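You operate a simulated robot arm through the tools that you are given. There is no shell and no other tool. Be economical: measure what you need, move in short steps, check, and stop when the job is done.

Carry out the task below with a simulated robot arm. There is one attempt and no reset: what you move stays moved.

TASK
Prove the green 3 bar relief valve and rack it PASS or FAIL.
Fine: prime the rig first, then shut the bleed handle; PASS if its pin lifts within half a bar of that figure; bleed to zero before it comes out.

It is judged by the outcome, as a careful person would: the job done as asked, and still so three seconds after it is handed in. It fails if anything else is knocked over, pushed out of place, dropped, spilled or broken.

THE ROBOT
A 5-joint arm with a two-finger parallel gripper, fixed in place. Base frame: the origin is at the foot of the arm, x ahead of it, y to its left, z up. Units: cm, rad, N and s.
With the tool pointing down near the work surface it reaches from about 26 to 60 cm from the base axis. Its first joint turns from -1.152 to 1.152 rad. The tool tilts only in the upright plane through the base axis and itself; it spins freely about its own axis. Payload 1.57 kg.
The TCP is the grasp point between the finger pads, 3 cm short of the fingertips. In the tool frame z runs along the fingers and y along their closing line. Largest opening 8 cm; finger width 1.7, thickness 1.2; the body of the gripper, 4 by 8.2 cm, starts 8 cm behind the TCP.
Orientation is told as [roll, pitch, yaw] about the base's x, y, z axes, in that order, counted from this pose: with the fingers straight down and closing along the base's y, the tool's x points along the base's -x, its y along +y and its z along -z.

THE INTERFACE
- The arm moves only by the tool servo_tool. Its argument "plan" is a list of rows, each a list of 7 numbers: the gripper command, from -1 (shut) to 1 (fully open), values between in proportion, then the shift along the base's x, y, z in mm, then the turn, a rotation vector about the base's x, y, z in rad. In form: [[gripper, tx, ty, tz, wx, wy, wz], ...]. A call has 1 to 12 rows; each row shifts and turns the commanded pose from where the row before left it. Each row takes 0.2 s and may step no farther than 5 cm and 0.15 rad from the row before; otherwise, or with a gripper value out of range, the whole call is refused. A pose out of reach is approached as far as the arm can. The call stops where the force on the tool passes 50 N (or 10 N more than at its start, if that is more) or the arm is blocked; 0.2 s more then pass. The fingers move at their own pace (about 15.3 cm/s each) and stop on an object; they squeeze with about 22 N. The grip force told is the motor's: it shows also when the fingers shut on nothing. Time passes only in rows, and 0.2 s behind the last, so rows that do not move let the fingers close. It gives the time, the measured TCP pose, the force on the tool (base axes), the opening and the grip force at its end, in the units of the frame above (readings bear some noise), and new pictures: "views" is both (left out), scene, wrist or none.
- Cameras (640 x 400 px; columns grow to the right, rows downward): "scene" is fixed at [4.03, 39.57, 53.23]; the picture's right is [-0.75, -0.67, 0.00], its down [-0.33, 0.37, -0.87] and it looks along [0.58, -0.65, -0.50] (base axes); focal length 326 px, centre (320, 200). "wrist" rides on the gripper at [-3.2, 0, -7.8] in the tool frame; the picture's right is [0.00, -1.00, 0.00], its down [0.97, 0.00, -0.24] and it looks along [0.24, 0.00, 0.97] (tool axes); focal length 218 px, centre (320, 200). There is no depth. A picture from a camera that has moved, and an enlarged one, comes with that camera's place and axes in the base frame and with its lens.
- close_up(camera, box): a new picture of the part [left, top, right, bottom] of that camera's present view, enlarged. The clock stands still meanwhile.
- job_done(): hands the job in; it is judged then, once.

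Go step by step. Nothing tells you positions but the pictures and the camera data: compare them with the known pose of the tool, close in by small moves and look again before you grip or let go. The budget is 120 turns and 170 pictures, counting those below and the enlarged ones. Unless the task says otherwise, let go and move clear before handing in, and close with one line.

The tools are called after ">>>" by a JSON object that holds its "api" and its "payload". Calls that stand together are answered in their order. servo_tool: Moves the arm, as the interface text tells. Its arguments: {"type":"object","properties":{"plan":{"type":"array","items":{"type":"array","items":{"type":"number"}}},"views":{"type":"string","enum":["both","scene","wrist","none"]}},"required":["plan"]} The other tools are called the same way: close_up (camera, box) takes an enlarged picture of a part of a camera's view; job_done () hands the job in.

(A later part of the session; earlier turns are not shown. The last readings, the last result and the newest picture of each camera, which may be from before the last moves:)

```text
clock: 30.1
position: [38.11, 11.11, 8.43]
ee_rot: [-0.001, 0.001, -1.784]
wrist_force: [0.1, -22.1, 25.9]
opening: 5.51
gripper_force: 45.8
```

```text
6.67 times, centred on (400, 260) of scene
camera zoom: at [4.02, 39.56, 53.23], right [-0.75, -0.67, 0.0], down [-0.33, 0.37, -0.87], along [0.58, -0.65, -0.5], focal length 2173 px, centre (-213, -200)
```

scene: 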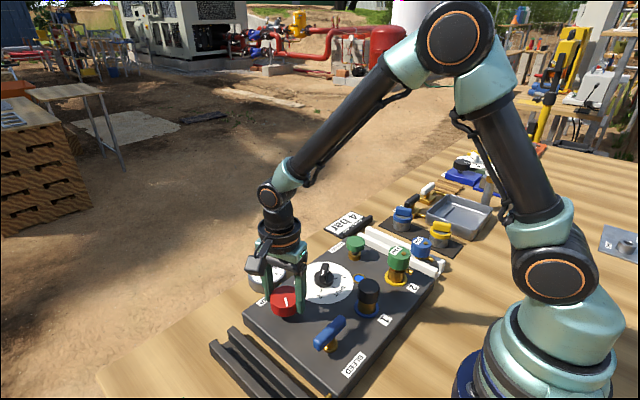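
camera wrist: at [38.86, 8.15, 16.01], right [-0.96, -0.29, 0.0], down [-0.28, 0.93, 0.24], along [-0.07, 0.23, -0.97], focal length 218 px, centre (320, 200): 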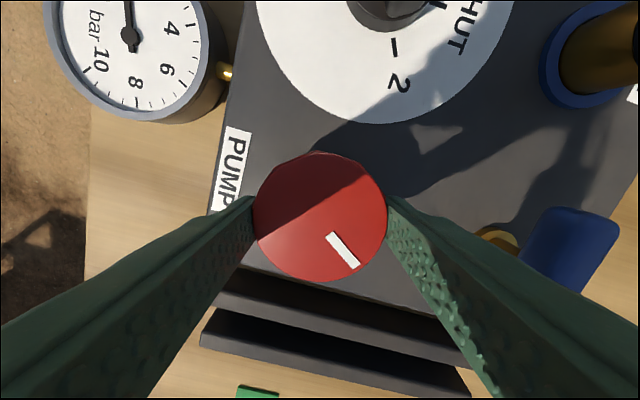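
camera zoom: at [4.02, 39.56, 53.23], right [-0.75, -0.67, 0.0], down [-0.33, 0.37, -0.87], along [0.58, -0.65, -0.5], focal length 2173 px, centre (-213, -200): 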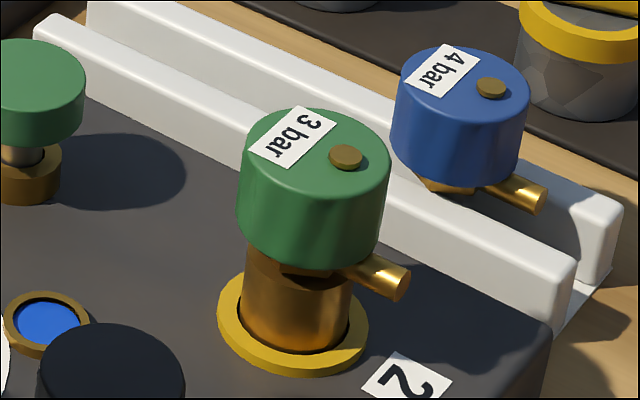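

About 2.0 bar, pin still down. Next is another 0.2 rad.

>>> {"api": "servo_tool", "payload": {"plan": [[-1, 0, 0, 0, 0, 0, -0.1], [-1, 0, 0, 0, 0, 0, -0.1], [-1, 0, 0, 0, 0, 0, 0]], "views": "none"}}

>>> {"api": "close_up", "payload": {"camera": "wrist", "box": [0, 60, 240, 260]}}

>>> {"api": "close_up", "payload": {"camera": "scene", "box": [370, 230, 430, 290]}}

```text
clock: 30.9
position: [38.05, 11.15, 8.21]
ee_rot: [0.003, 0.002, -1.983]
wrist_force: [0.1, -16.9, 31.4]
opening: 5.55
gripper_force: 45.2
```

```text
2.00 times, centred on (120, 160) of wrist
camera zoom: at [36.77, 8.34, 15.92], right [-0.92, 0.4, 0.0], down [0.39, 0.89, 0.24], along [0.1, 0.22, -0.97], focal length 436 px, centre (720, 280)
```

zoom: 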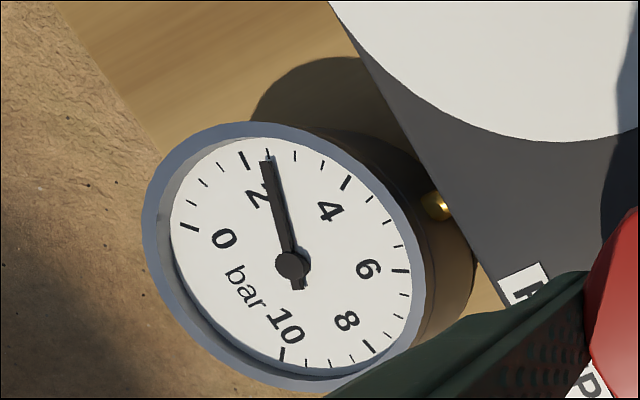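

```text
6.67 times, centred on (400, 260) of scene
camera zoom: at [4.02, 39.56, 53.23], right [-0.75, -0.67, 0.0], down [-0.33, 0.37, -0.87], along [0.58, -0.65, -0.5], focal length 2173 px, centre (-213, -200)
```

zoom: 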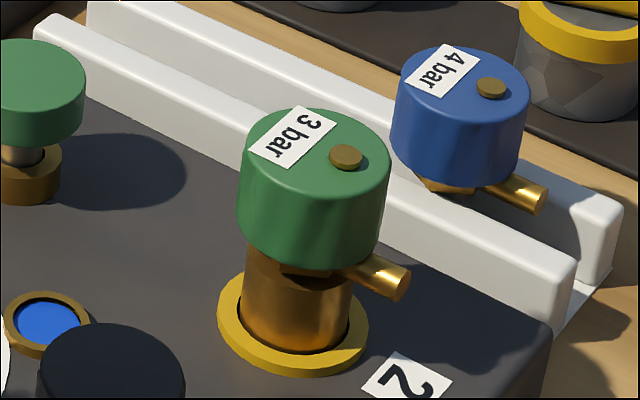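

About 2.4 bar, pin down. One more 0.15 rad step.

>>> {"api": "servo_tool", "payload": {"plan": [[-1, 0, 0, 0, 0, 0, -0.08], [-1, 0, 0, 0, 0, 0, -0.07], [-1, 0, 0, 0, 0, 0, 0]], "views": "none"}}

>>> {"api": "close_up", "payload": {"camera": "wrist", "box": [0, 80, 240, 280]}}

>>> {"api": "close_up", "payload": {"camera": "scene", "box": [370, 230, 430, 290]}}

```text
clock: 31.7
position: [38.05, 11.14, 8.26]
ee_rot: [0.003, 0.002, -2.133]
wrist_force: [11.4, -11.3, 11.4]
opening: 5.54
gripper_force: 44.8
```

```text
2.00 times, centred on (120, 180) of wrist
camera zoom: at [36.35, 8.55, 15.89], right [-0.85, 0.53, 0.0], down [0.52, 0.82, 0.24], along [0.13, 0.2, -0.97], focal length 436 px, centre (720, 240)
```

zoom: 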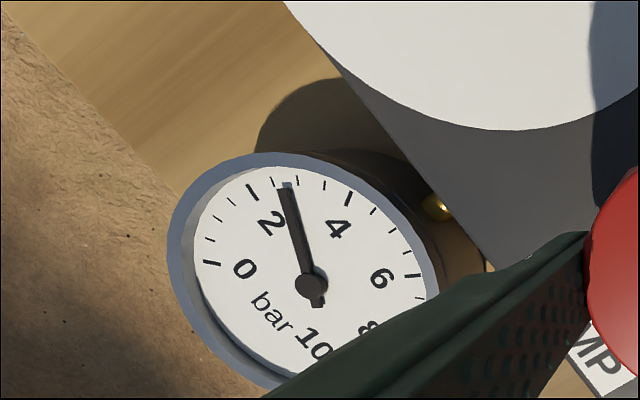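

```text
6.67 times, centred on (400, 260) of scene
camera zoom: at [4.03, 39.57, 53.23], right [-0.75, -0.67, 0.0], down [-0.33, 0.37, -0.87], along [0.58, -0.65, -0.5], focal length 2173 px, centre (-213, -200)
```

zoom: 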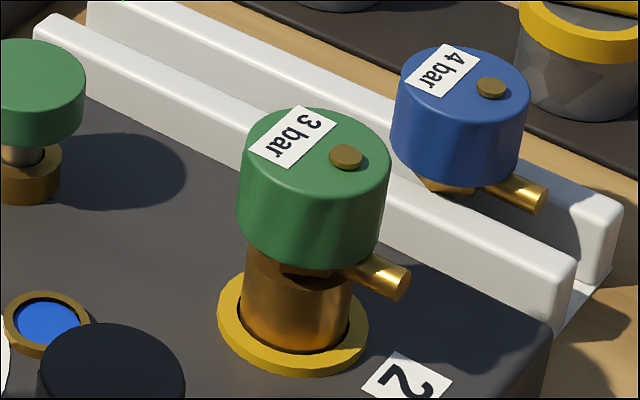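

About 2.7 bar and the pin is still down. I'll regrip now for the last part.

>>> {"api": "servo_tool", "payload": {"plan": [[1, 0, 0, 0, 0, 0, 0], [1, 0, 0, 0, 0, 0, 0], [1, -1, 0, 0, 0, 0, 0.15], [1, 0, 0, 0, 0, 0, 0.15], [1, 0, 0, 0, 0, 0, 0.15], [1, 0, 0, 0, 0, 0, 0.15], [1, 0, 0, 0, 0, 0, 0], [-1, 0, 0, 0, 0, 0, 0], [-1, 0, 0, 0, 0, 0, 0]], "views": "none"}}

>>> {"api": "close_up", "payload": {"camera": "wrist", "box": [0, 0, 240, 200]}}

```text
clock: 33.7
position: [37.89, 11.24, 8.25]
ee_rot: [0.004, 0.004, -1.532]
wrist_force: [14.8, -0.6, -11.0]
opening: 5.57
gripper_force: 44.9
```

```text
2.00 times, centred on (120, 100) of wrist
camera zoom: at [38.07, 8.02, 15.94], right [-1.0, -0.04, 0.0], down [-0.04, 0.97, 0.24], along [-0.01, 0.24, -0.97], focal length 436 px, centre (720, 400)
```

zoom: 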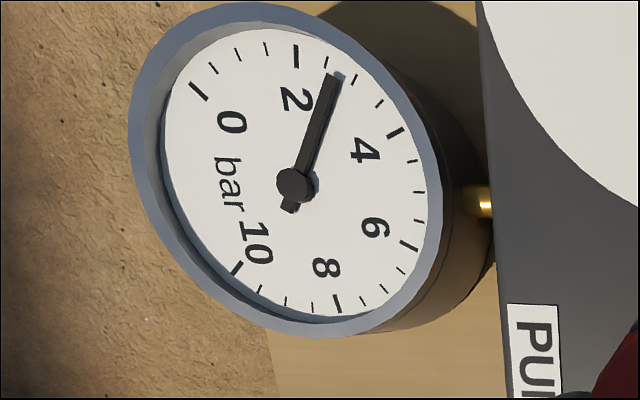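

It holds about 2.7 bar. I'll go on in 0.1 rad steps (about 0.2 bar each).

>>> {"api": "servo_tool", "payload": {"plan": [[-1, 0.5, 0, 0, 0, 0, -0.05], [-1, 0, 0, 0, 0, 0, -0.05], [-1, 0, 0, 0, 0, 0, 0]], "views": "none"}}

>>> {"api": "close_up", "payload": {"camera": "wrist", "box": [0, 0, 240, 200]}}

>>> {"api": "close_up", "payload": {"camera": "scene", "box": [370, 230, 430, 290]}}

```text
clock: 34.5
position: [37.97, 11.06, 8.36]
ee_rot: [0.002, -0.001, -1.633]
wrist_force: [7.2, -8.1, 11.1]
opening: 5.57
gripper_force: 45.0
```

```text
2.00 times, centred on (120, 100) of wrist
camera zoom: at [37.79, 8.04, 15.94], right [-1.0, 0.06, 0.0], down [0.06, 0.97, 0.24], along [0.02, 0.24, -0.97], focal length 436 px, centre (720, 400)
```

zoom: 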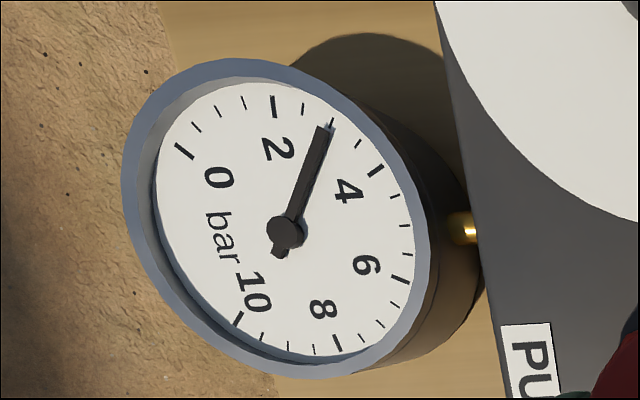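

```text
6.67 times, centred on (400, 260) of scene
camera zoom: at [4.03, 39.57, 53.23], right [-0.75, -0.67, 0.0], down [-0.33, 0.37, -0.87], along [0.58, -0.65, -0.5], focal length 2173 px, centre (-213, -200)
```

zoom: 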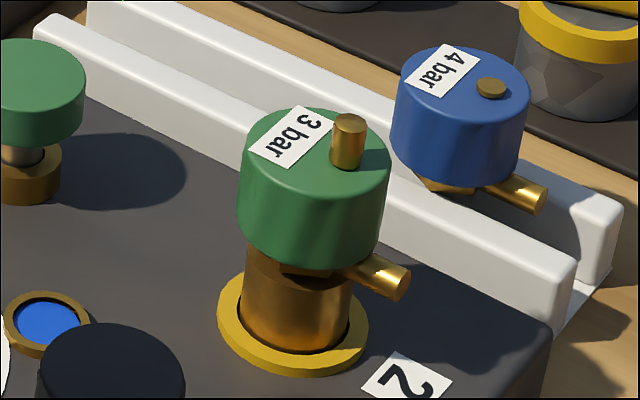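

The pin lifted at about 2.9–3.0 bar, within half a bar of 3, so this valve is a PASS. Now I'll let go of the pump and return to the bleed handle to vent to zero.

>>> {"api": "servo_tool", "payload": {"plan": [[1, 0, 0, 0, 0, 0, 0], [1, 0, 0, 0, 0, 0, 0], [1, 0, 0, 45, 0, 0, 0], [1, 0, 0, 42, 0, 0, 0], [0, -36, 0, 0, 0, 0, 0.06], [0, -36, 0, 0, 0, 0, 0], [0, -36, 0, 0, 0, 0, 0], [0, 0, 0, 0, 0, 0, 0]]}}

```text
clock: 36.3
position: [27.25, 11.07, 16.87]
ee_rot: [-0.002, -0.001, -1.571]
wrist_force: [0.7, 0.8, -0.4]
opening: 3.97
gripper_force: 0.1
camera wrist: at [27.21, 7.99, 24.56], right [-1.0, 0.0, 0.0], down [0.0, 0.97, 0.24], along [0.0, 0.24, -0.97], focal length 218 px, centre (320, 200)
```

scene: 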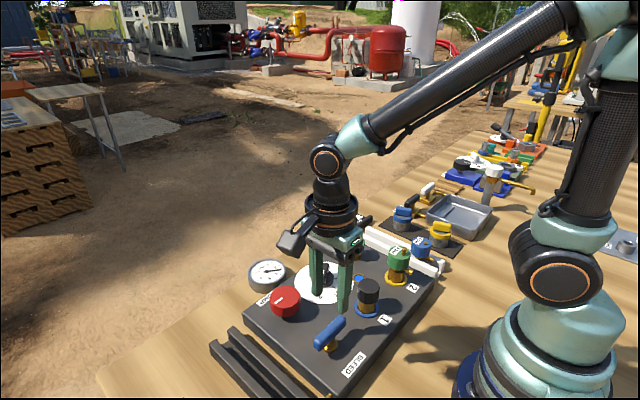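
wrist: 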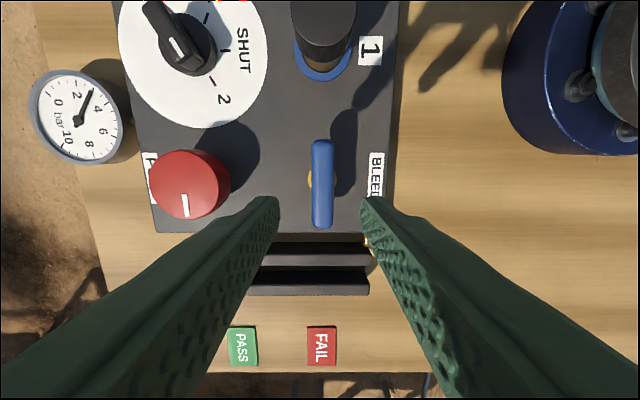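

The handle lies across under the fingers. I'll grip it and turn it back counter-clockwise.

>>> {"api": "servo_tool", "payload": {"plan": [[0, 0, 0, -45, 0, 0, 0], [0, -1, 0, -40, 0, 0, 0], [0, 0, 0, 0, 0, 0, 0], [-0.6, 0, 0, 0, 0, 0, 0], [-0.8, 0, 0, 0, 0, 0, 0], [-1, 0, 0, 0, 0, 0, 0]], "views": "wrist"}}

```text
clock: 37.7
position: [26.94, 11.24, 8.46]
ee_rot: [0.002, 0.001, -1.572]
wrist_force: [12.9, 0.9, -26.3]
opening: 1.78
gripper_force: 32.3
camera wrist: at [26.98, 8.2, 16.08], right [-1.0, 0.0, 0.0], down [0.0, 0.97, 0.24], along [0.0, 0.24, -0.97], focal length 218 px, centre (320, 200)
```

wrist: 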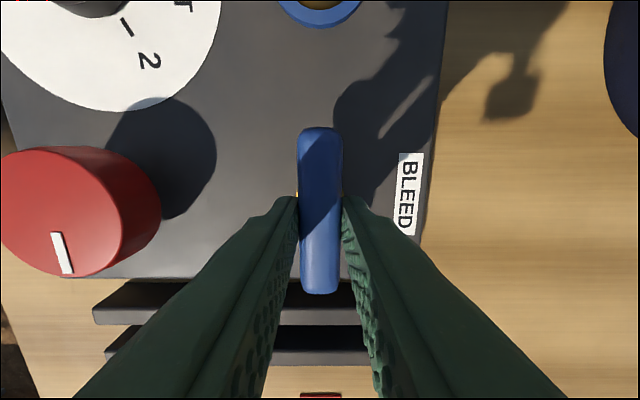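

>>> {"api": "servo_tool", "payload": {"plan": [[-1, 0, -1, 0, 0, 0, 0.08], [-1, 0, 0, 0, 0, 0, 0.08], [-1, 0, 0, 0, 0, 0, 0.08], [-1, 0, 0, 0, 0, 0, 0.08], [-1, 0, 0, 0, 0, 0, 0.08], [-1, 0, 0, 0, 0, 0, 0.08], [-1, 0, 0, 0, 0, 0, 0.08], [-1, 0, 0, 0, 0, 0, 0.08], [-1, 0, 0, 0, 0, 0, 0.08], [-1, 0, 0, 0, 0, 0, 0.08], [-1, 0, 0, 0, 0, 0, 0]], "views": "wrist"}}

```text
clock: 40.1
position: [27.09, 10.93, 8.5]
ee_rot: [-0.003, 0.002, -0.77]
wrist_force: [-13.4, -11.2, 24.9]
opening: 1.8
gripper_force: 32.6
camera wrist: at [29.35, 8.86, 16.07], right [-0.7, -0.72, 0.0], down [-0.7, 0.68, 0.24], along [-0.18, 0.17, -0.97], focal length 218 px, centre (320, 200)
```

wrist: 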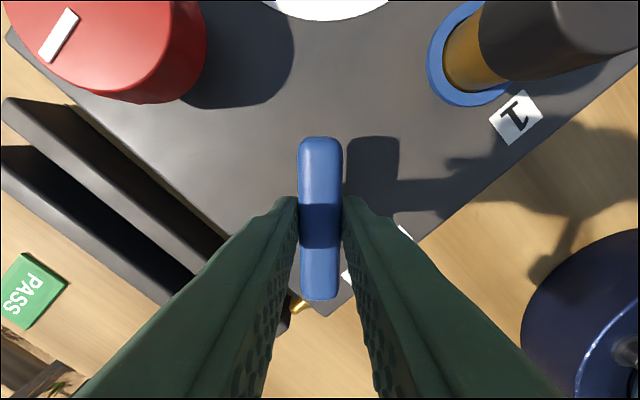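

The bleed is half open; I'll continue to the fully open stop.

>>> {"api": "servo_tool", "payload": {"plan": [[-1, 0, 0, 1, 0, 0, 0.08], [-1, 0, 0, 0, 0, 0, 0.08], [-1, 0, 0, 0, 0, 0, 0.08], [-1, 0, 0, 0, 0, 0, 0.08], [-1, 0, 0, 0, 0, 0, 0.08], [-1, 0, 0, 0, 0, 0, 0.08], [-1, 0, 0, 0, 0, 0, 0.08], [-1, 0, 0, 0, 0, 0, 0.08], [-1, 0, 0, 0, 0, 0, 0.08], [-1, 0, 0, 0, 0, 0, 0.05], [-1, 0, 0, 0, 0, 0, 0]]}}

>>> {"api": "close_up", "payload": {"camera": "scene", "box": [230, 240, 310, 310]}}

>>> {"api": "close_up", "payload": {"camera": "scene", "box": [370, 230, 430, 290]}}

```text
clock: 42.5
position: [26.91, 10.97, 8.59]
ee_rot: [-0.003, 0.002, -0.001]
wrist_force: [1.2, -9.7, -12.1]
opening: 1.79
gripper_force: 32.3
camera wrist: at [30.19, 11.11, 16.16], right [0.0, -1.0, 0.0], down [-0.97, 0.0, 0.24], along [-0.24, 0.0, -0.97], focal length 218 px, centre (320, 200)
```

scene: 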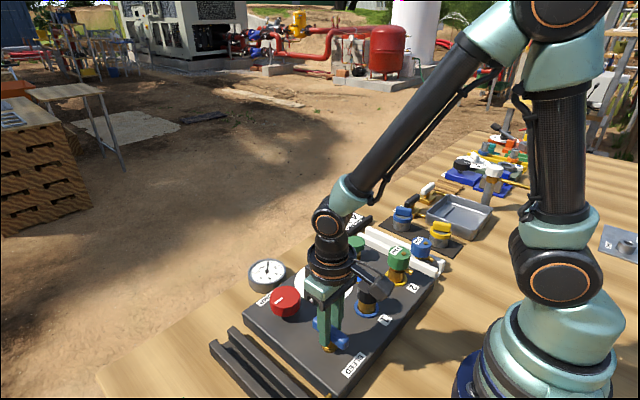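
wrist: 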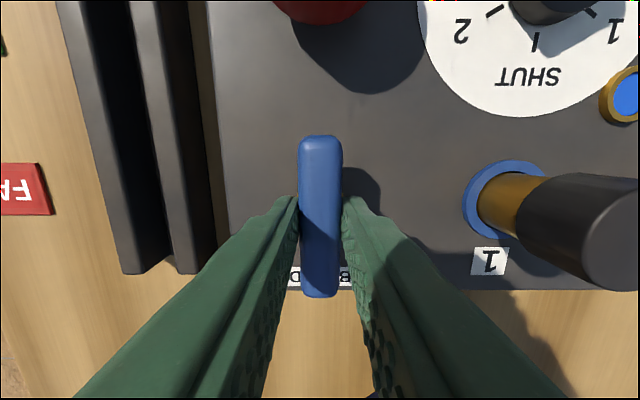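

```text
5.71 times, centred on (270, 275) of scene
camera zoom: at [4.04, 39.57, 53.23], right [-0.75, -0.67, 0.0], down [-0.33, 0.37, -0.87], along [0.58, -0.65, -0.5], focal length 1863 px, centre (606, -229)
```

zoom: 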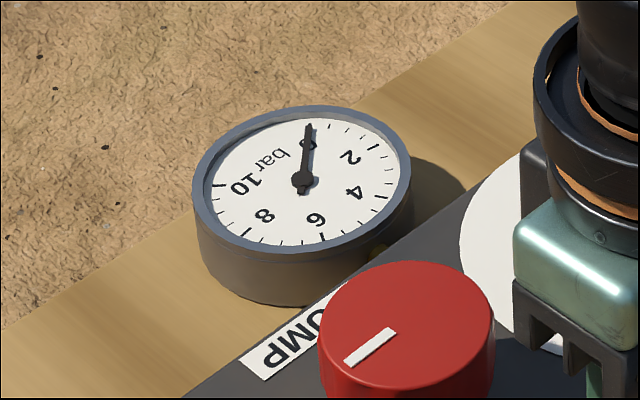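

```text
6.67 times, centred on (400, 260) of scene
camera zoom: at [4.04, 39.57, 53.23], right [-0.75, -0.67, 0.0], down [-0.33, 0.37, -0.87], along [0.58, -0.65, -0.5], focal length 2173 px, centre (-213, -200)
```

zoom: 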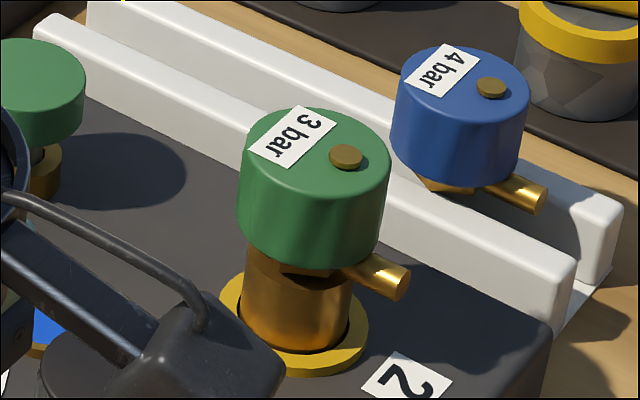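

The gauge is back at zero and the pin has dropped. I'll release the bleed and move above the green valve.

>>> {"api": "servo_tool", "payload": {"plan": [[0.2, 0, 0, 0, 0, 0, 0], [0.2, 0, 0, 0, 0, 0, 0], [0.2, 0, 0, 50, 0, 0, 0], [0.2, 0, 0, 50, 0, 0, 0], [0.8, 0, -44, 0, 0, 0, 0], [0.8, 0, -44, 0, 0, 0, 0], [0.8, 0, -44, 0, 0, 0, 0], [0.8, 0, -44, 0, 0, 0, 0], [0.8, 0, -44, 0, 0, 0, 0], [0.8, 0, 0, 0, 0, 0, 0]]}}

>>> {"api": "close_up", "payload": {"camera": "wrist", "box": [220, 100, 420, 260]}}

>>> {"api": "close_up", "payload": {"camera": "scene", "box": [230, 240, 310, 310]}}

```text
clock: 44.7
position: [27.04, -10.94, 18.64]
ee_rot: [0.0, 0.003, -0.003]
wrist_force: [0.0, -0.6, -0.5]
opening: 7.23
gripper_force: 0.1
camera wrist: at [30.26, -10.89, 26.33], right [0.0, -1.0, 0.0], down [-0.97, 0.0, 0.24], along [-0.24, 0.0, -0.97], focal length 218 px, centre (320, 200)
```

scene: 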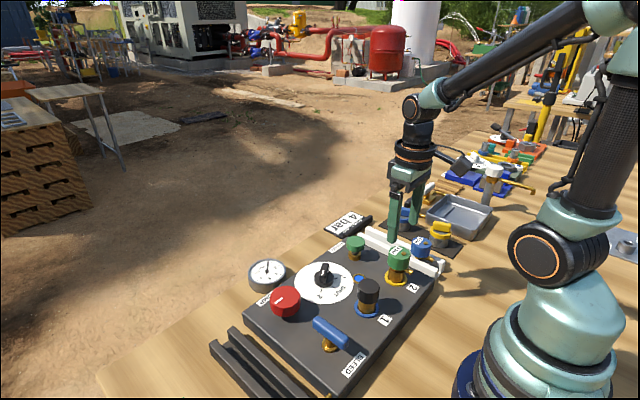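
wrist: 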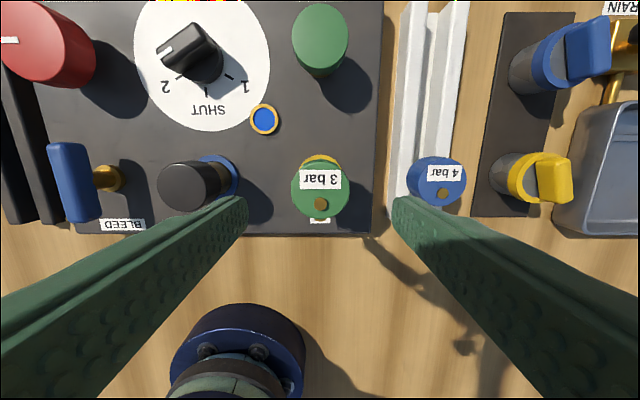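

```text
2.50 times, centred on (320, 180) of wrist
camera zoom: at [30.26, -10.89, 26.33], right [0.0, -1.0, 0.0], down [-0.97, 0.0, 0.24], along [-0.24, 0.0, -0.97], focal length 546 px, centre (320, 250)
```

zoom: 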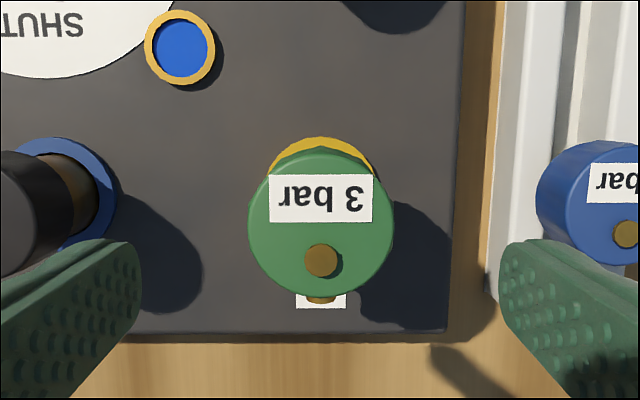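

```text
5.71 times, centred on (270, 275) of scene
camera zoom: at [4.03, 39.57, 53.23], right [-0.75, -0.67, 0.0], down [-0.33, 0.37, -0.87], along [0.58, -0.65, -0.5], focal length 1863 px, centre (606, -229)
```

zoom: 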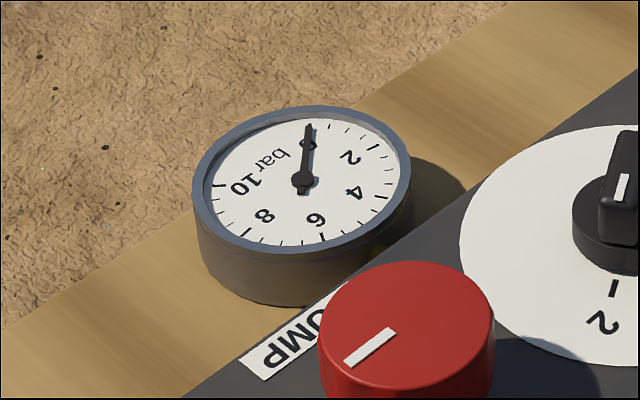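

The gauge still shows zero and the cap (about 4.7 cm wide) is centred at (26.9, -10.9). I'll descend and grip it.

>>> {"api": "servo_tool", "payload": {"plan": [[0.8, -1, 0, -45, 0, 0, 0], [0.8, 0, 0, -45, 0, 0, 0], [0.8, 0, 0, -7, 0, 0, 0], [0.8, 0, 0, 0, 0, 0, 0], [-0.1, 0, 0, 0, 0, 0, 0], [-1, 0, 0, 0, 0, 0, 0], [-1, 0, 0, 0, 0, 0, 0]]}}

```text
clock: 46.3
position: [26.71, -10.93, 9.12]
ee_rot: [-0.002, 0.002, -0.002]
wrist_force: [0.6, 0.6, 0.5]
opening: 4.34
gripper_force: 21.9
camera wrist: at [30.01, -10.78, 16.69], right [0.0, -1.0, 0.0], down [-0.97, 0.0, 0.24], along [-0.24, 0.0, -0.97], focal length 218 px, centre (320, 200)
```

scene: 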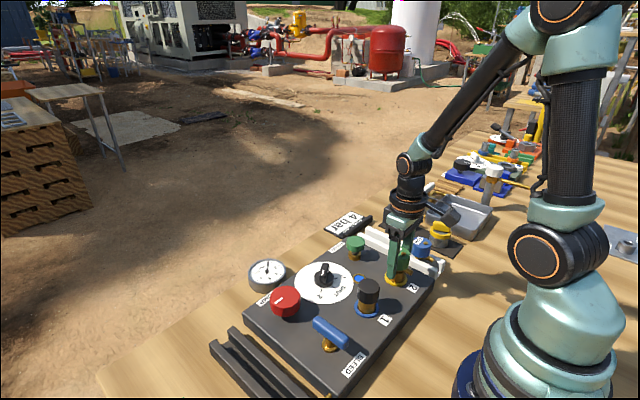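
wrist: 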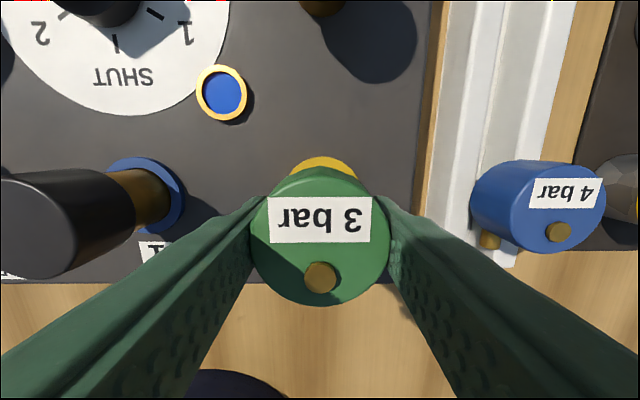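

Gripped at 4.34 cm with almost no side load. I'll lift straight up slowly.

>>> {"api": "servo_tool", "payload": {"plan": [[-1, 0, 0, 5, 0, 0, 0], [-1, 0, 0, 10, 0, 0, 0], [-1, 0, 0, 15, 0, 0, 0], [-1, 0, 0, 25, 0, 0, 0], [-1, 0, 0, 30, 0, 0, 0], [-1, 0, 0, 30, 0, 0, 0], [-1, 0, 0, 0, 0, 0, 0]]}}

>>> {"api": "close_up", "payload": {"camera": "scene", "box": [340, 150, 460, 300]}}

```text
clock: 47.9
position: [26.92, -10.92, 20.4]
ee_rot: [0.0, 0.001, -0.003]
wrist_force: [1.2, 0.2, -1.9]
opening: 4.33
gripper_force: 22.4
camera wrist: at [30.14, -10.83, 28.02], right [0.0, -1.0, 0.0], down [-0.97, 0.0, 0.24], along [-0.24, 0.0, -0.97], focal length 218 px, centre (320, 200)
```

scene: 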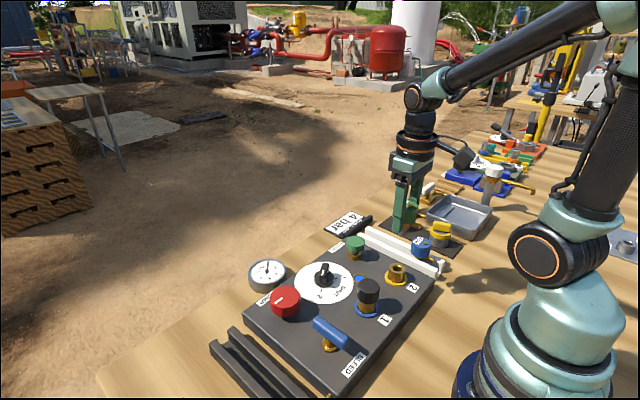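
wrist: 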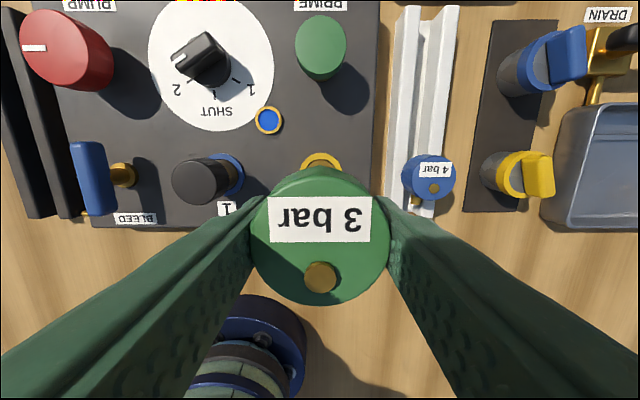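

```text
2.67 times, centred on (400, 225) of scene
camera zoom: at [4.03, 39.57, 53.23], right [-0.75, -0.67, 0.0], down [-0.33, 0.37, -0.87], along [0.58, -0.65, -0.5], focal length 869 px, centre (107, 133)
```

zoom: 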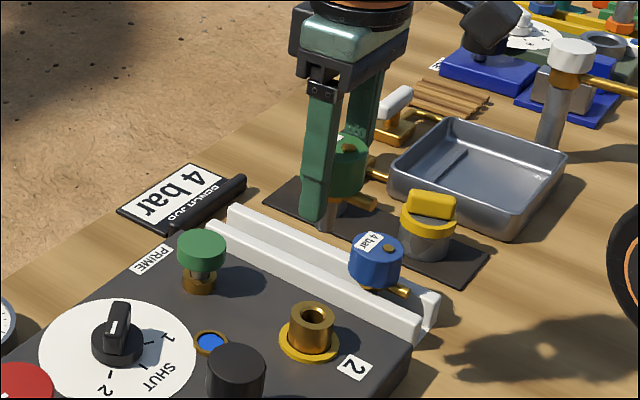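

The valve is free with its narrow stem intact. I'll carry it high to the PASS end of the black channel and look before lowering.

>>> {"api": "servo_tool", "payload": {"plan": [[-1, 0, 0, 20, 0, 0, 0], [-1, 12, 36, 0, 0, 0, 0], [-1, 12, 36, 0, 0, 0, 0], [-1, 12, 36, 0, 0, 0, 0], [-1, 12, 36, 0, 0, 0, 0], [-1, 12, 36, 0, 0, 0, 0], [-1, 12, 36, 0, 0, 0, 0], [-1, 12, 36, 0, 0, 0, 0], [-1, 13, 38, 0, 0, 0, 0], [-1, 14, 40, 0, 0, 0, 0], [-1, 0, 0, 0, 0, 0, 0]]}}

```text
clock: 50.3
position: [37.82, 22.08, 22.29]
ee_rot: [-0.003, 0.002, -0.004]
wrist_force: [-0.8, -0.4, -0.7]
opening: 4.35
gripper_force: 22.1
camera wrist: at [41.11, 22.21, 30.02], right [0.0, -1.0, 0.0], down [-0.97, 0.0, 0.24], along [-0.24, 0.0, -0.97], focal length 218 px, centre (320, 200)
```

scene: 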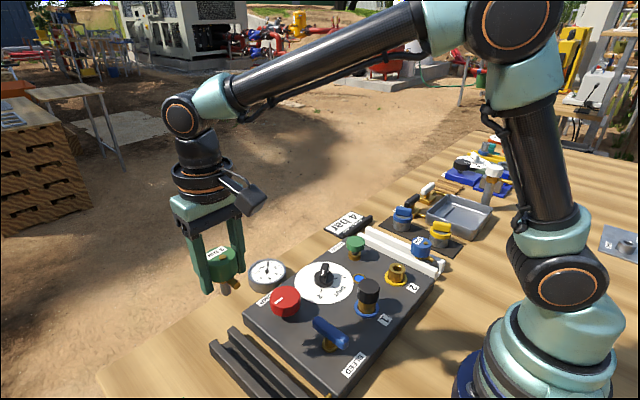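
wrist: 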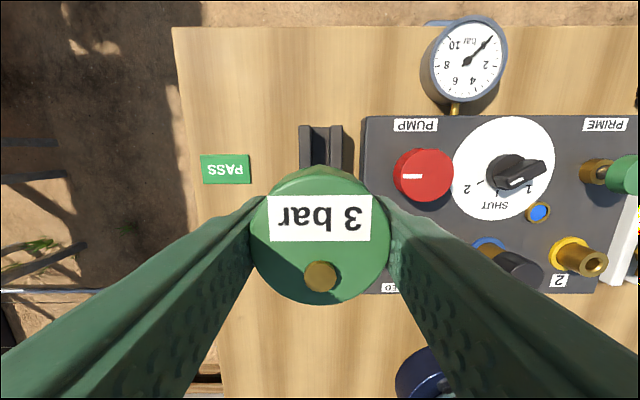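

>>> {"api": "close_up", "payload": {"camera": "wrist", "box": [280, 110, 370, 170]}}

>>> {"api": "close_up", "payload": {"camera": "scene", "box": [160, 230, 320, 390]}}

```text
6.67 times, centred on (325, 140) of wrist
camera zoom: at [41.11, 22.21, 30.02], right [0.0, -1.0, 0.0], down [-0.97, 0.0, 0.24], along [-0.24, 0.0, -0.97], focal length 1455 px, centre (287, 600)
```

zoom: 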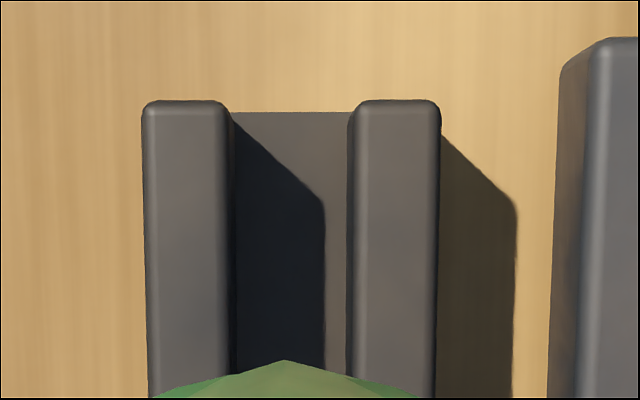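

```text
2.50 times, centred on (240, 310) of scene
camera zoom: at [4.03, 39.57, 53.23], right [-0.75, -0.67, 0.0], down [-0.33, 0.37, -0.87], along [0.58, -0.65, -0.5], focal length 815 px, centre (520, -75)
```

zoom: 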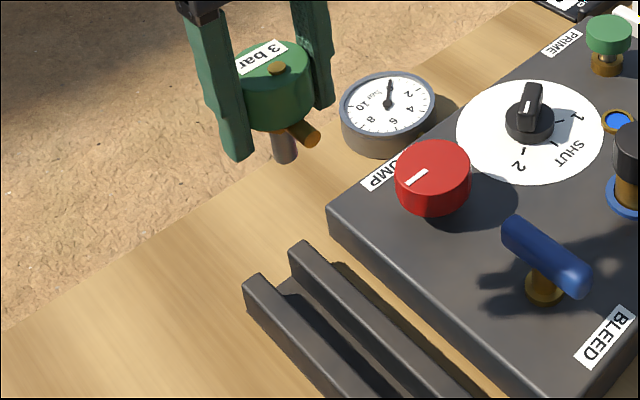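

The channel centre is at y≈22.1 with a 2.4 cm gap, and the stem (about 1.8 cm) is over it. I'll lower part way and check.

>>> {"api": "servo_tool", "payload": {"plan": [[-1, 0, 0, -40, 0, 0, 0], [-1, 0, 0.5, -40, 0, 0, 0], [-1, 0, 0, -33, 0, 0, 0], [-1, 0, 0, 0, 0, 0, 0]]}}

>>> {"api": "close_up", "payload": {"camera": "scene", "box": [180, 270, 300, 390]}}

```text
clock: 51.3
position: [37.88, 22.01, 11.14]
ee_rot: [-0.001, 0.003, -0.004]
wrist_force: [-0.3, 0.3, -1.3]
opening: 4.34
gripper_force: 21.8
camera wrist: at [41.09, 22.12, 18.78], right [0.0, -1.0, 0.0], down [-0.97, 0.0, 0.24], along [-0.24, 0.0, -0.97], focal length 218 px, centre (320, 200)
```

scene: 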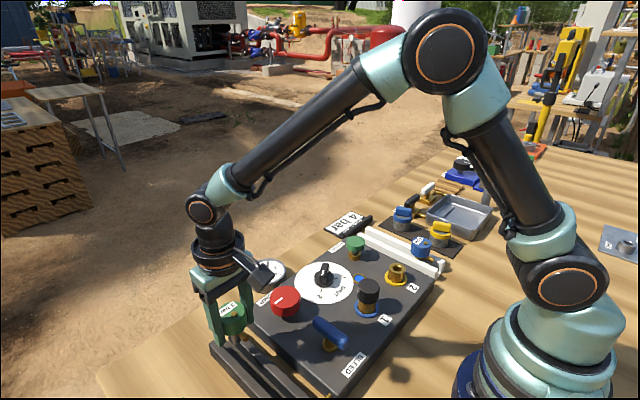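
wrist: 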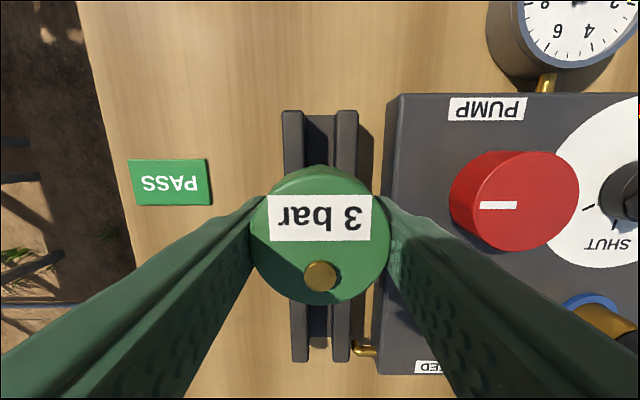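

```text
3.33 times, centred on (240, 330) of scene
camera zoom: at [4.03, 39.57, 53.23], right [-0.75, -0.67, 0.0], down [-0.33, 0.37, -0.87], along [0.58, -0.65, -0.5], focal length 1086 px, centre (587, -233)
```

zoom: 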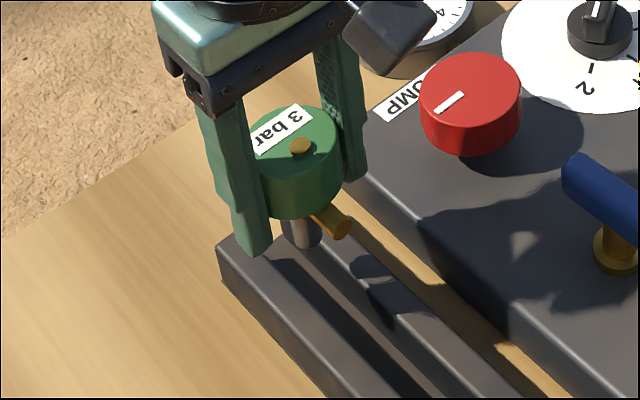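

The stem lines up with the slot. I'll lower gently, watching for contact.

>>> {"api": "servo_tool", "payload": {"plan": [[-1, 0, 0.5, -10, 0, 0, 0], [-1, 0, 0, -10, 0, 0, 0], [-1, 0, 0, -8, 0, 0, 0], [-1, 0, 0, 0, 0, 0, 0]]}}

>>> {"api": "close_up", "payload": {"camera": "scene", "box": [180, 270, 300, 390]}}

```text
clock: 52.3
position: [37.88, 21.97, 8.25]
ee_rot: [0.0, 0.002, -0.003]
wrist_force: [0.6, -0.8, -1.8]
opening: 4.32
gripper_force: 22.2
camera wrist: at [41.17, 22.15, 15.94], right [0.0, -1.0, 0.0], down [-0.97, 0.0, 0.24], along [-0.24, 0.0, -0.97], focal length 218 px, centre (320, 200)
```

scene: 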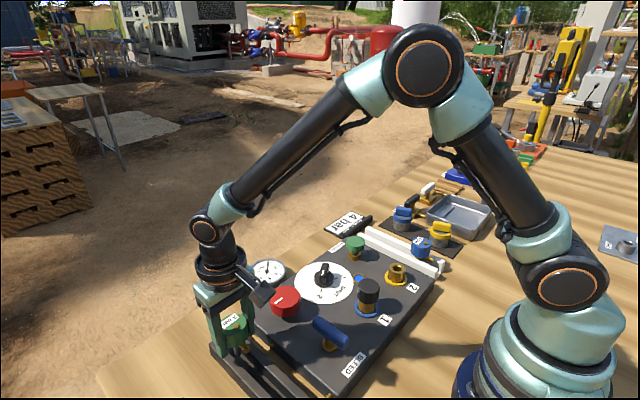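
wrist: 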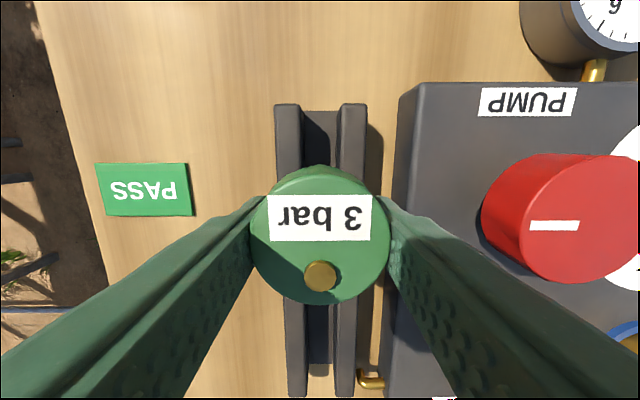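

```text
3.33 times, centred on (240, 330) of scene
camera zoom: at [4.03, 39.57, 53.23], right [-0.75, -0.67, 0.0], down [-0.33, 0.37, -0.87], along [0.58, -0.65, -0.5], focal length 1086 px, centre (587, -233)
```

zoom: 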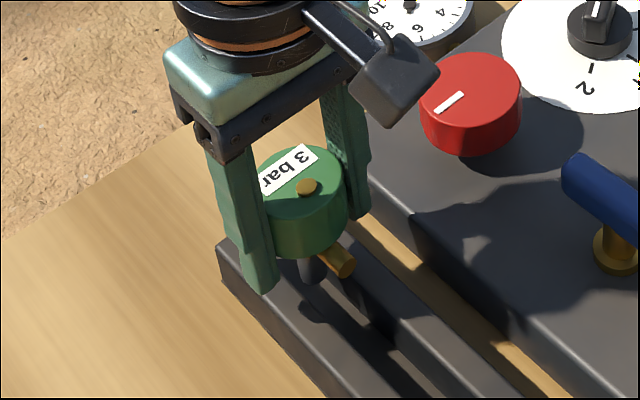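

>>> {"api": "servo_tool", "payload": {"plan": [[-1, 0, 0, -6, 0, 0, 0], [-1, 0, 0, -5, 0, 0, 0], [-1, 0, 0, 0, 0, 0, 0]]}}

>>> {"api": "close_up", "payload": {"camera": "scene", "box": [180, 270, 300, 390]}}

```text
clock: 53.1
position: [38.05, 21.96, 7.15]
ee_rot: [0.0, 0.001, -0.003]
wrist_force: [0.2, -0.5, -1.6]
opening: 4.36
gripper_force: 22.0
camera wrist: at [41.18, 22.11, 14.82], right [0.0, -1.0, 0.0], down [-0.97, 0.0, 0.24], along [-0.24, 0.0, -0.97], focal length 218 px, centre (320, 200)
```

scene: 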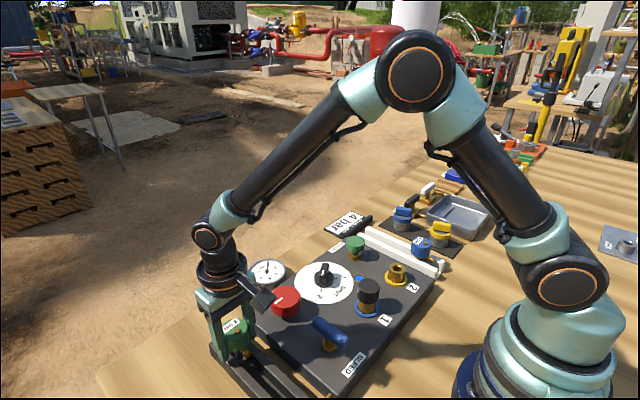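
wrist: 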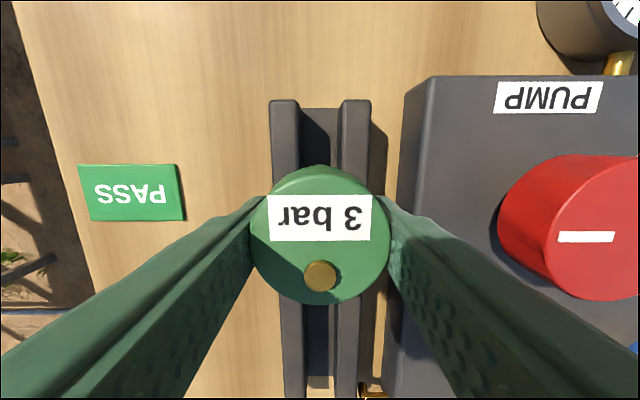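

```text
3.33 times, centred on (240, 330) of scene
camera zoom: at [4.03, 39.57, 53.23], right [-0.75, -0.67, 0.0], down [-0.33, 0.37, -0.87], along [0.58, -0.65, -0.5], focal length 1086 px, centre (587, -233)
```

zoom: 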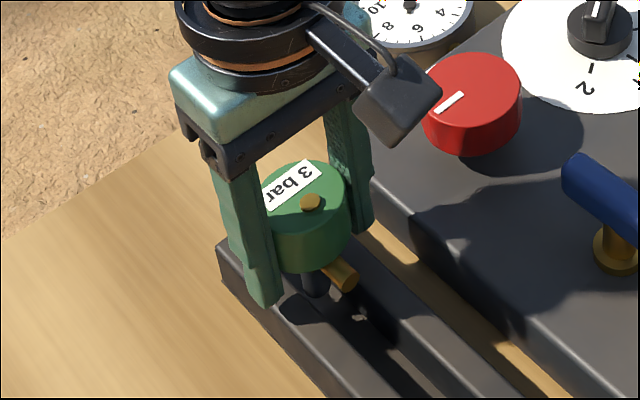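

Still no contact. I'll continue down in small steps.

>>> {"api": "servo_tool", "payload": {"plan": [[-1, 0, 0, -4, 0, 0, 0], [-1, 0, 0, -4, 0, 0, 0], [-1, 0, 0, 0, 0, 0, 0]]}}

>>> {"api": "close_up", "payload": {"camera": "scene", "box": [180, 270, 300, 390]}}

```text
clock: 53.9
position: [37.85, 22.1, 6.19]
ee_rot: [0.0, 0.002, -0.003]
wrist_force: [0.5, 0.0, -2.1]
opening: 4.33
gripper_force: 22.4
camera wrist: at [41.16, 22.19, 13.96], right [0.0, -1.0, 0.0], down [-0.97, 0.0, 0.24], along [-0.24, 0.0, -0.97], focal length 218 px, centre (320, 200)
```

scene: 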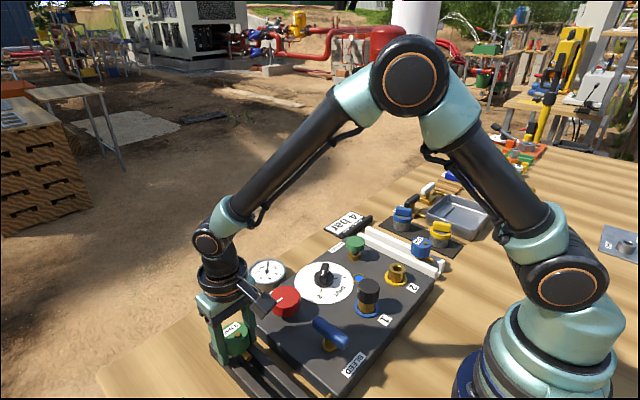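
wrist: 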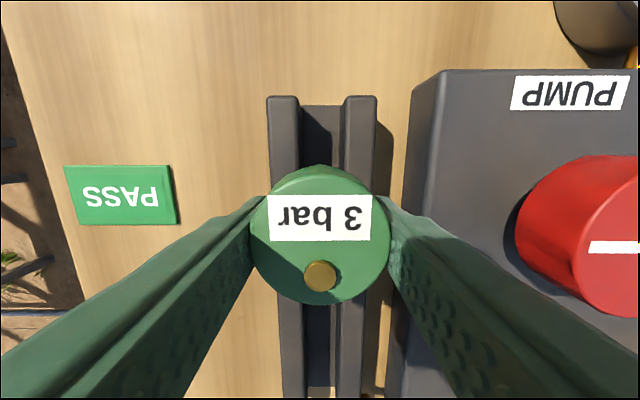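

```text
3.33 times, centred on (240, 330) of scene
camera zoom: at [4.03, 39.57, 53.23], right [-0.75, -0.67, 0.0], down [-0.33, 0.37, -0.87], along [0.58, -0.65, -0.5], focal length 1086 px, centre (587, -233)
```

zoom: 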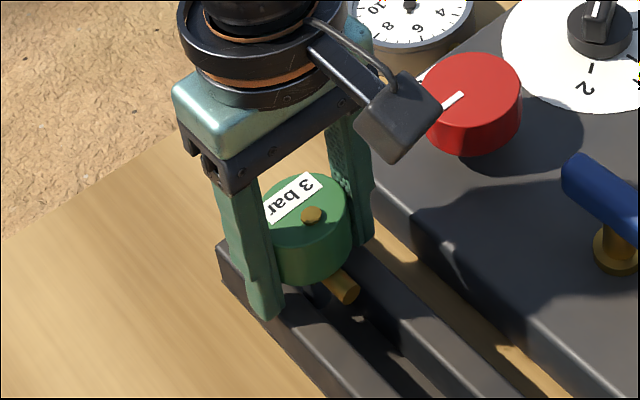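

>>> {"api": "servo_tool", "payload": {"plan": [[-1, 0, 0, -2, 0, 0, 0], [-1, 0, 0, -2, 0, 0, 0], [-1, 0, 0, -2, 0, 0, 0], [-1, 0, 0, 0, 0, 0, 0]], "views": "none"}}

>>> {"api": "close_up", "payload": {"camera": "scene", "box": [200, 300, 280, 380]}}

```text
clock: 54.8
position: [38.08, 22.14, 6.06]
ee_rot: [-0.002, 0.001, -0.002]
wrist_force: [-2.4, -2.4, 4.2]
opening: 4.34
gripper_force: 22.6
stopped in row 4: the force on the tool passed its limit (the readings are from after the stop); the commanded pose is now the measured one
```

```text
5.00 times, centred on (240, 340) of scene
camera zoom: at [4.03, 39.57, 53.23], right [-0.75, -0.67, 0.0], down [-0.33, 0.37, -0.87], along [0.58, -0.65, -0.5], focal length 1630 px, centre (720, -500)
```

zoom: 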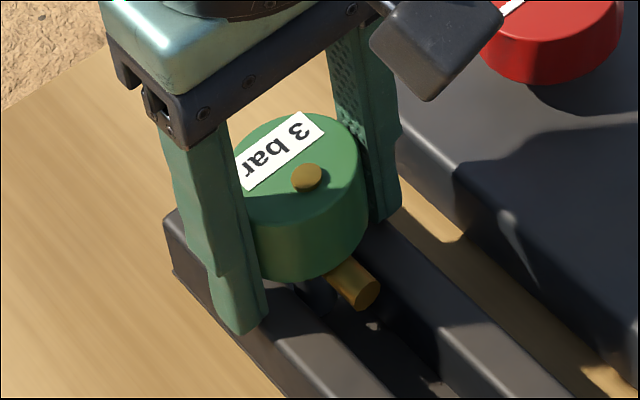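

Contact: the cap is resting on the rack. I'll open the fingers slightly (not enough to reach the panel) and check that it stands.

>>> {"api": "servo_tool", "payload": {"plan": [[0.12, 0, 0, 0, 0, 0, 0], [0.2, 0, 0, 0, 0, 0, 0], [0.25, 0, 0, 0, 0, 0, 0]]}}

>>> {"api": "close_up", "payload": {"camera": "scene", "box": [200, 300, 280, 380]}}

```text
clock: 55.6
position: [38.12, 22.01, 5.95]
ee_rot: [-0.003, 0.002, -0.002]
wrist_force: [-2.1, -6.6, 9.5]
opening: 4.44
gripper_force: 0.1
camera wrist: at [41.25, 22.16, 13.7], right [0.0, -1.0, 0.0], down [-0.97, 0.0, 0.24], along [-0.24, 0.0, -0.97], focal length 218 px, centre (320, 200)
```

scene: 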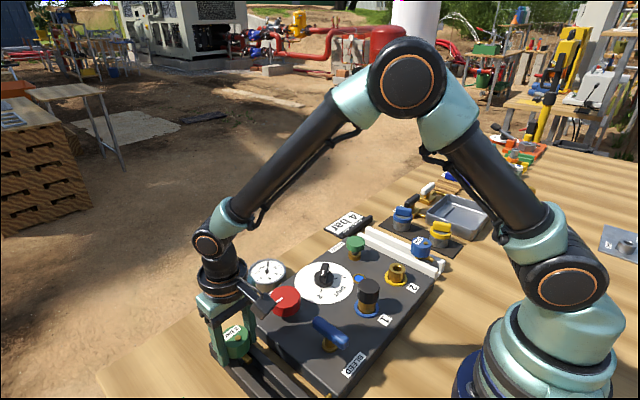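
wrist: 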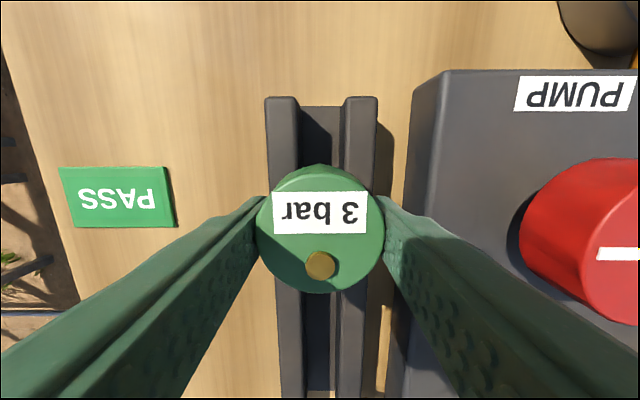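

```text
5.00 times, centred on (240, 340) of scene
camera zoom: at [4.03, 39.57, 53.23], right [-0.75, -0.67, 0.0], down [-0.33, 0.37, -0.87], along [0.58, -0.65, -0.5], focal length 1630 px, centre (720, -500)
```

zoom: 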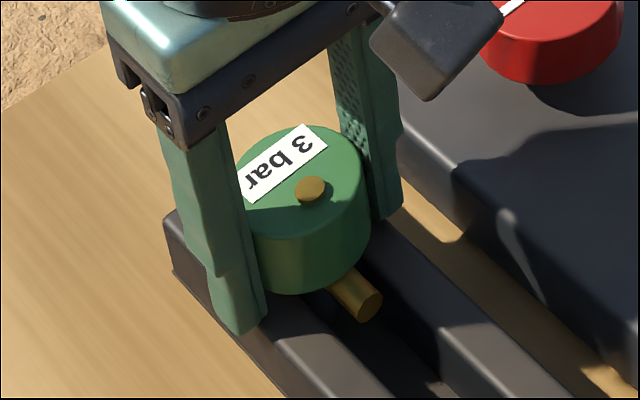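

The valve settled the last few millimetres onto the rails and stands upright; the fingertips were touching the rail. I'll rise a touch, open a bit more, then go clear.

>>> {"api": "servo_tool", "payload": {"plan": [[0.3, 0, 0, 3, 0, 0, 0], [0.35, 0, 0, 0, 0, 0, 0], [0.35, 0, 0, 0, 0, 0, 0]]}}

>>> {"api": "close_up", "payload": {"camera": "scene", "box": [200, 300, 280, 380]}}

```text
clock: 56.4
position: [38.06, 21.99, 6.28]
ee_rot: [-0.001, 0.004, -0.001]
wrist_force: [-0.1, 0.0, 0.9]
opening: 5.41
gripper_force: 0.2
camera wrist: at [41.21, 22.16, 13.96], right [0.0, -1.0, 0.0], down [-0.97, 0.0, 0.24], along [-0.24, 0.0, -0.97], focal length 218 px, centre (320, 200)
```

scene: 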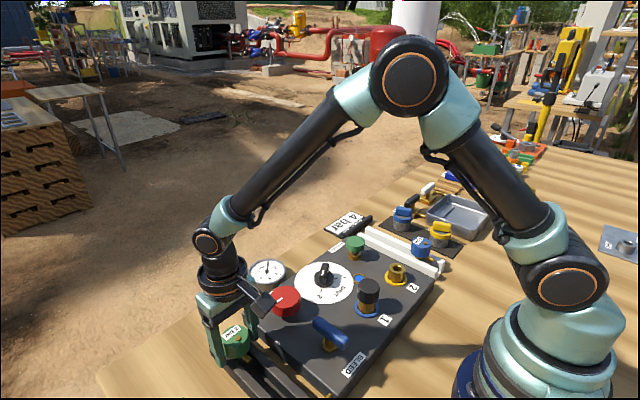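
wrist: 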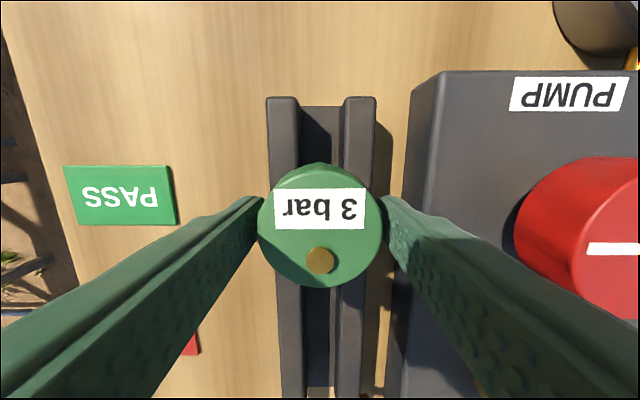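

```text
5.00 times, centred on (240, 340) of scene
camera zoom: at [4.03, 39.57, 53.23], right [-0.75, -0.67, 0.0], down [-0.33, 0.37, -0.87], along [0.58, -0.65, -0.5], focal length 1630 px, centre (720, -500)
```

zoom: 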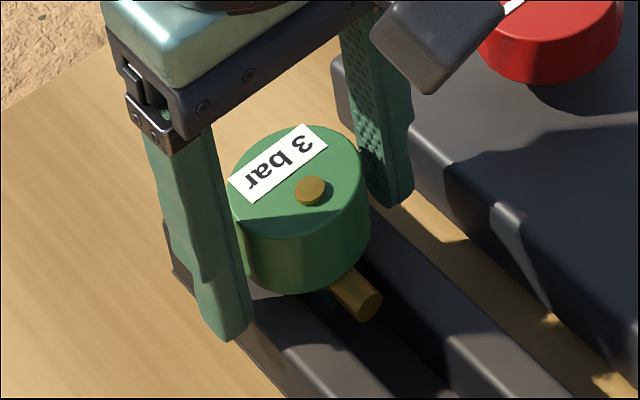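

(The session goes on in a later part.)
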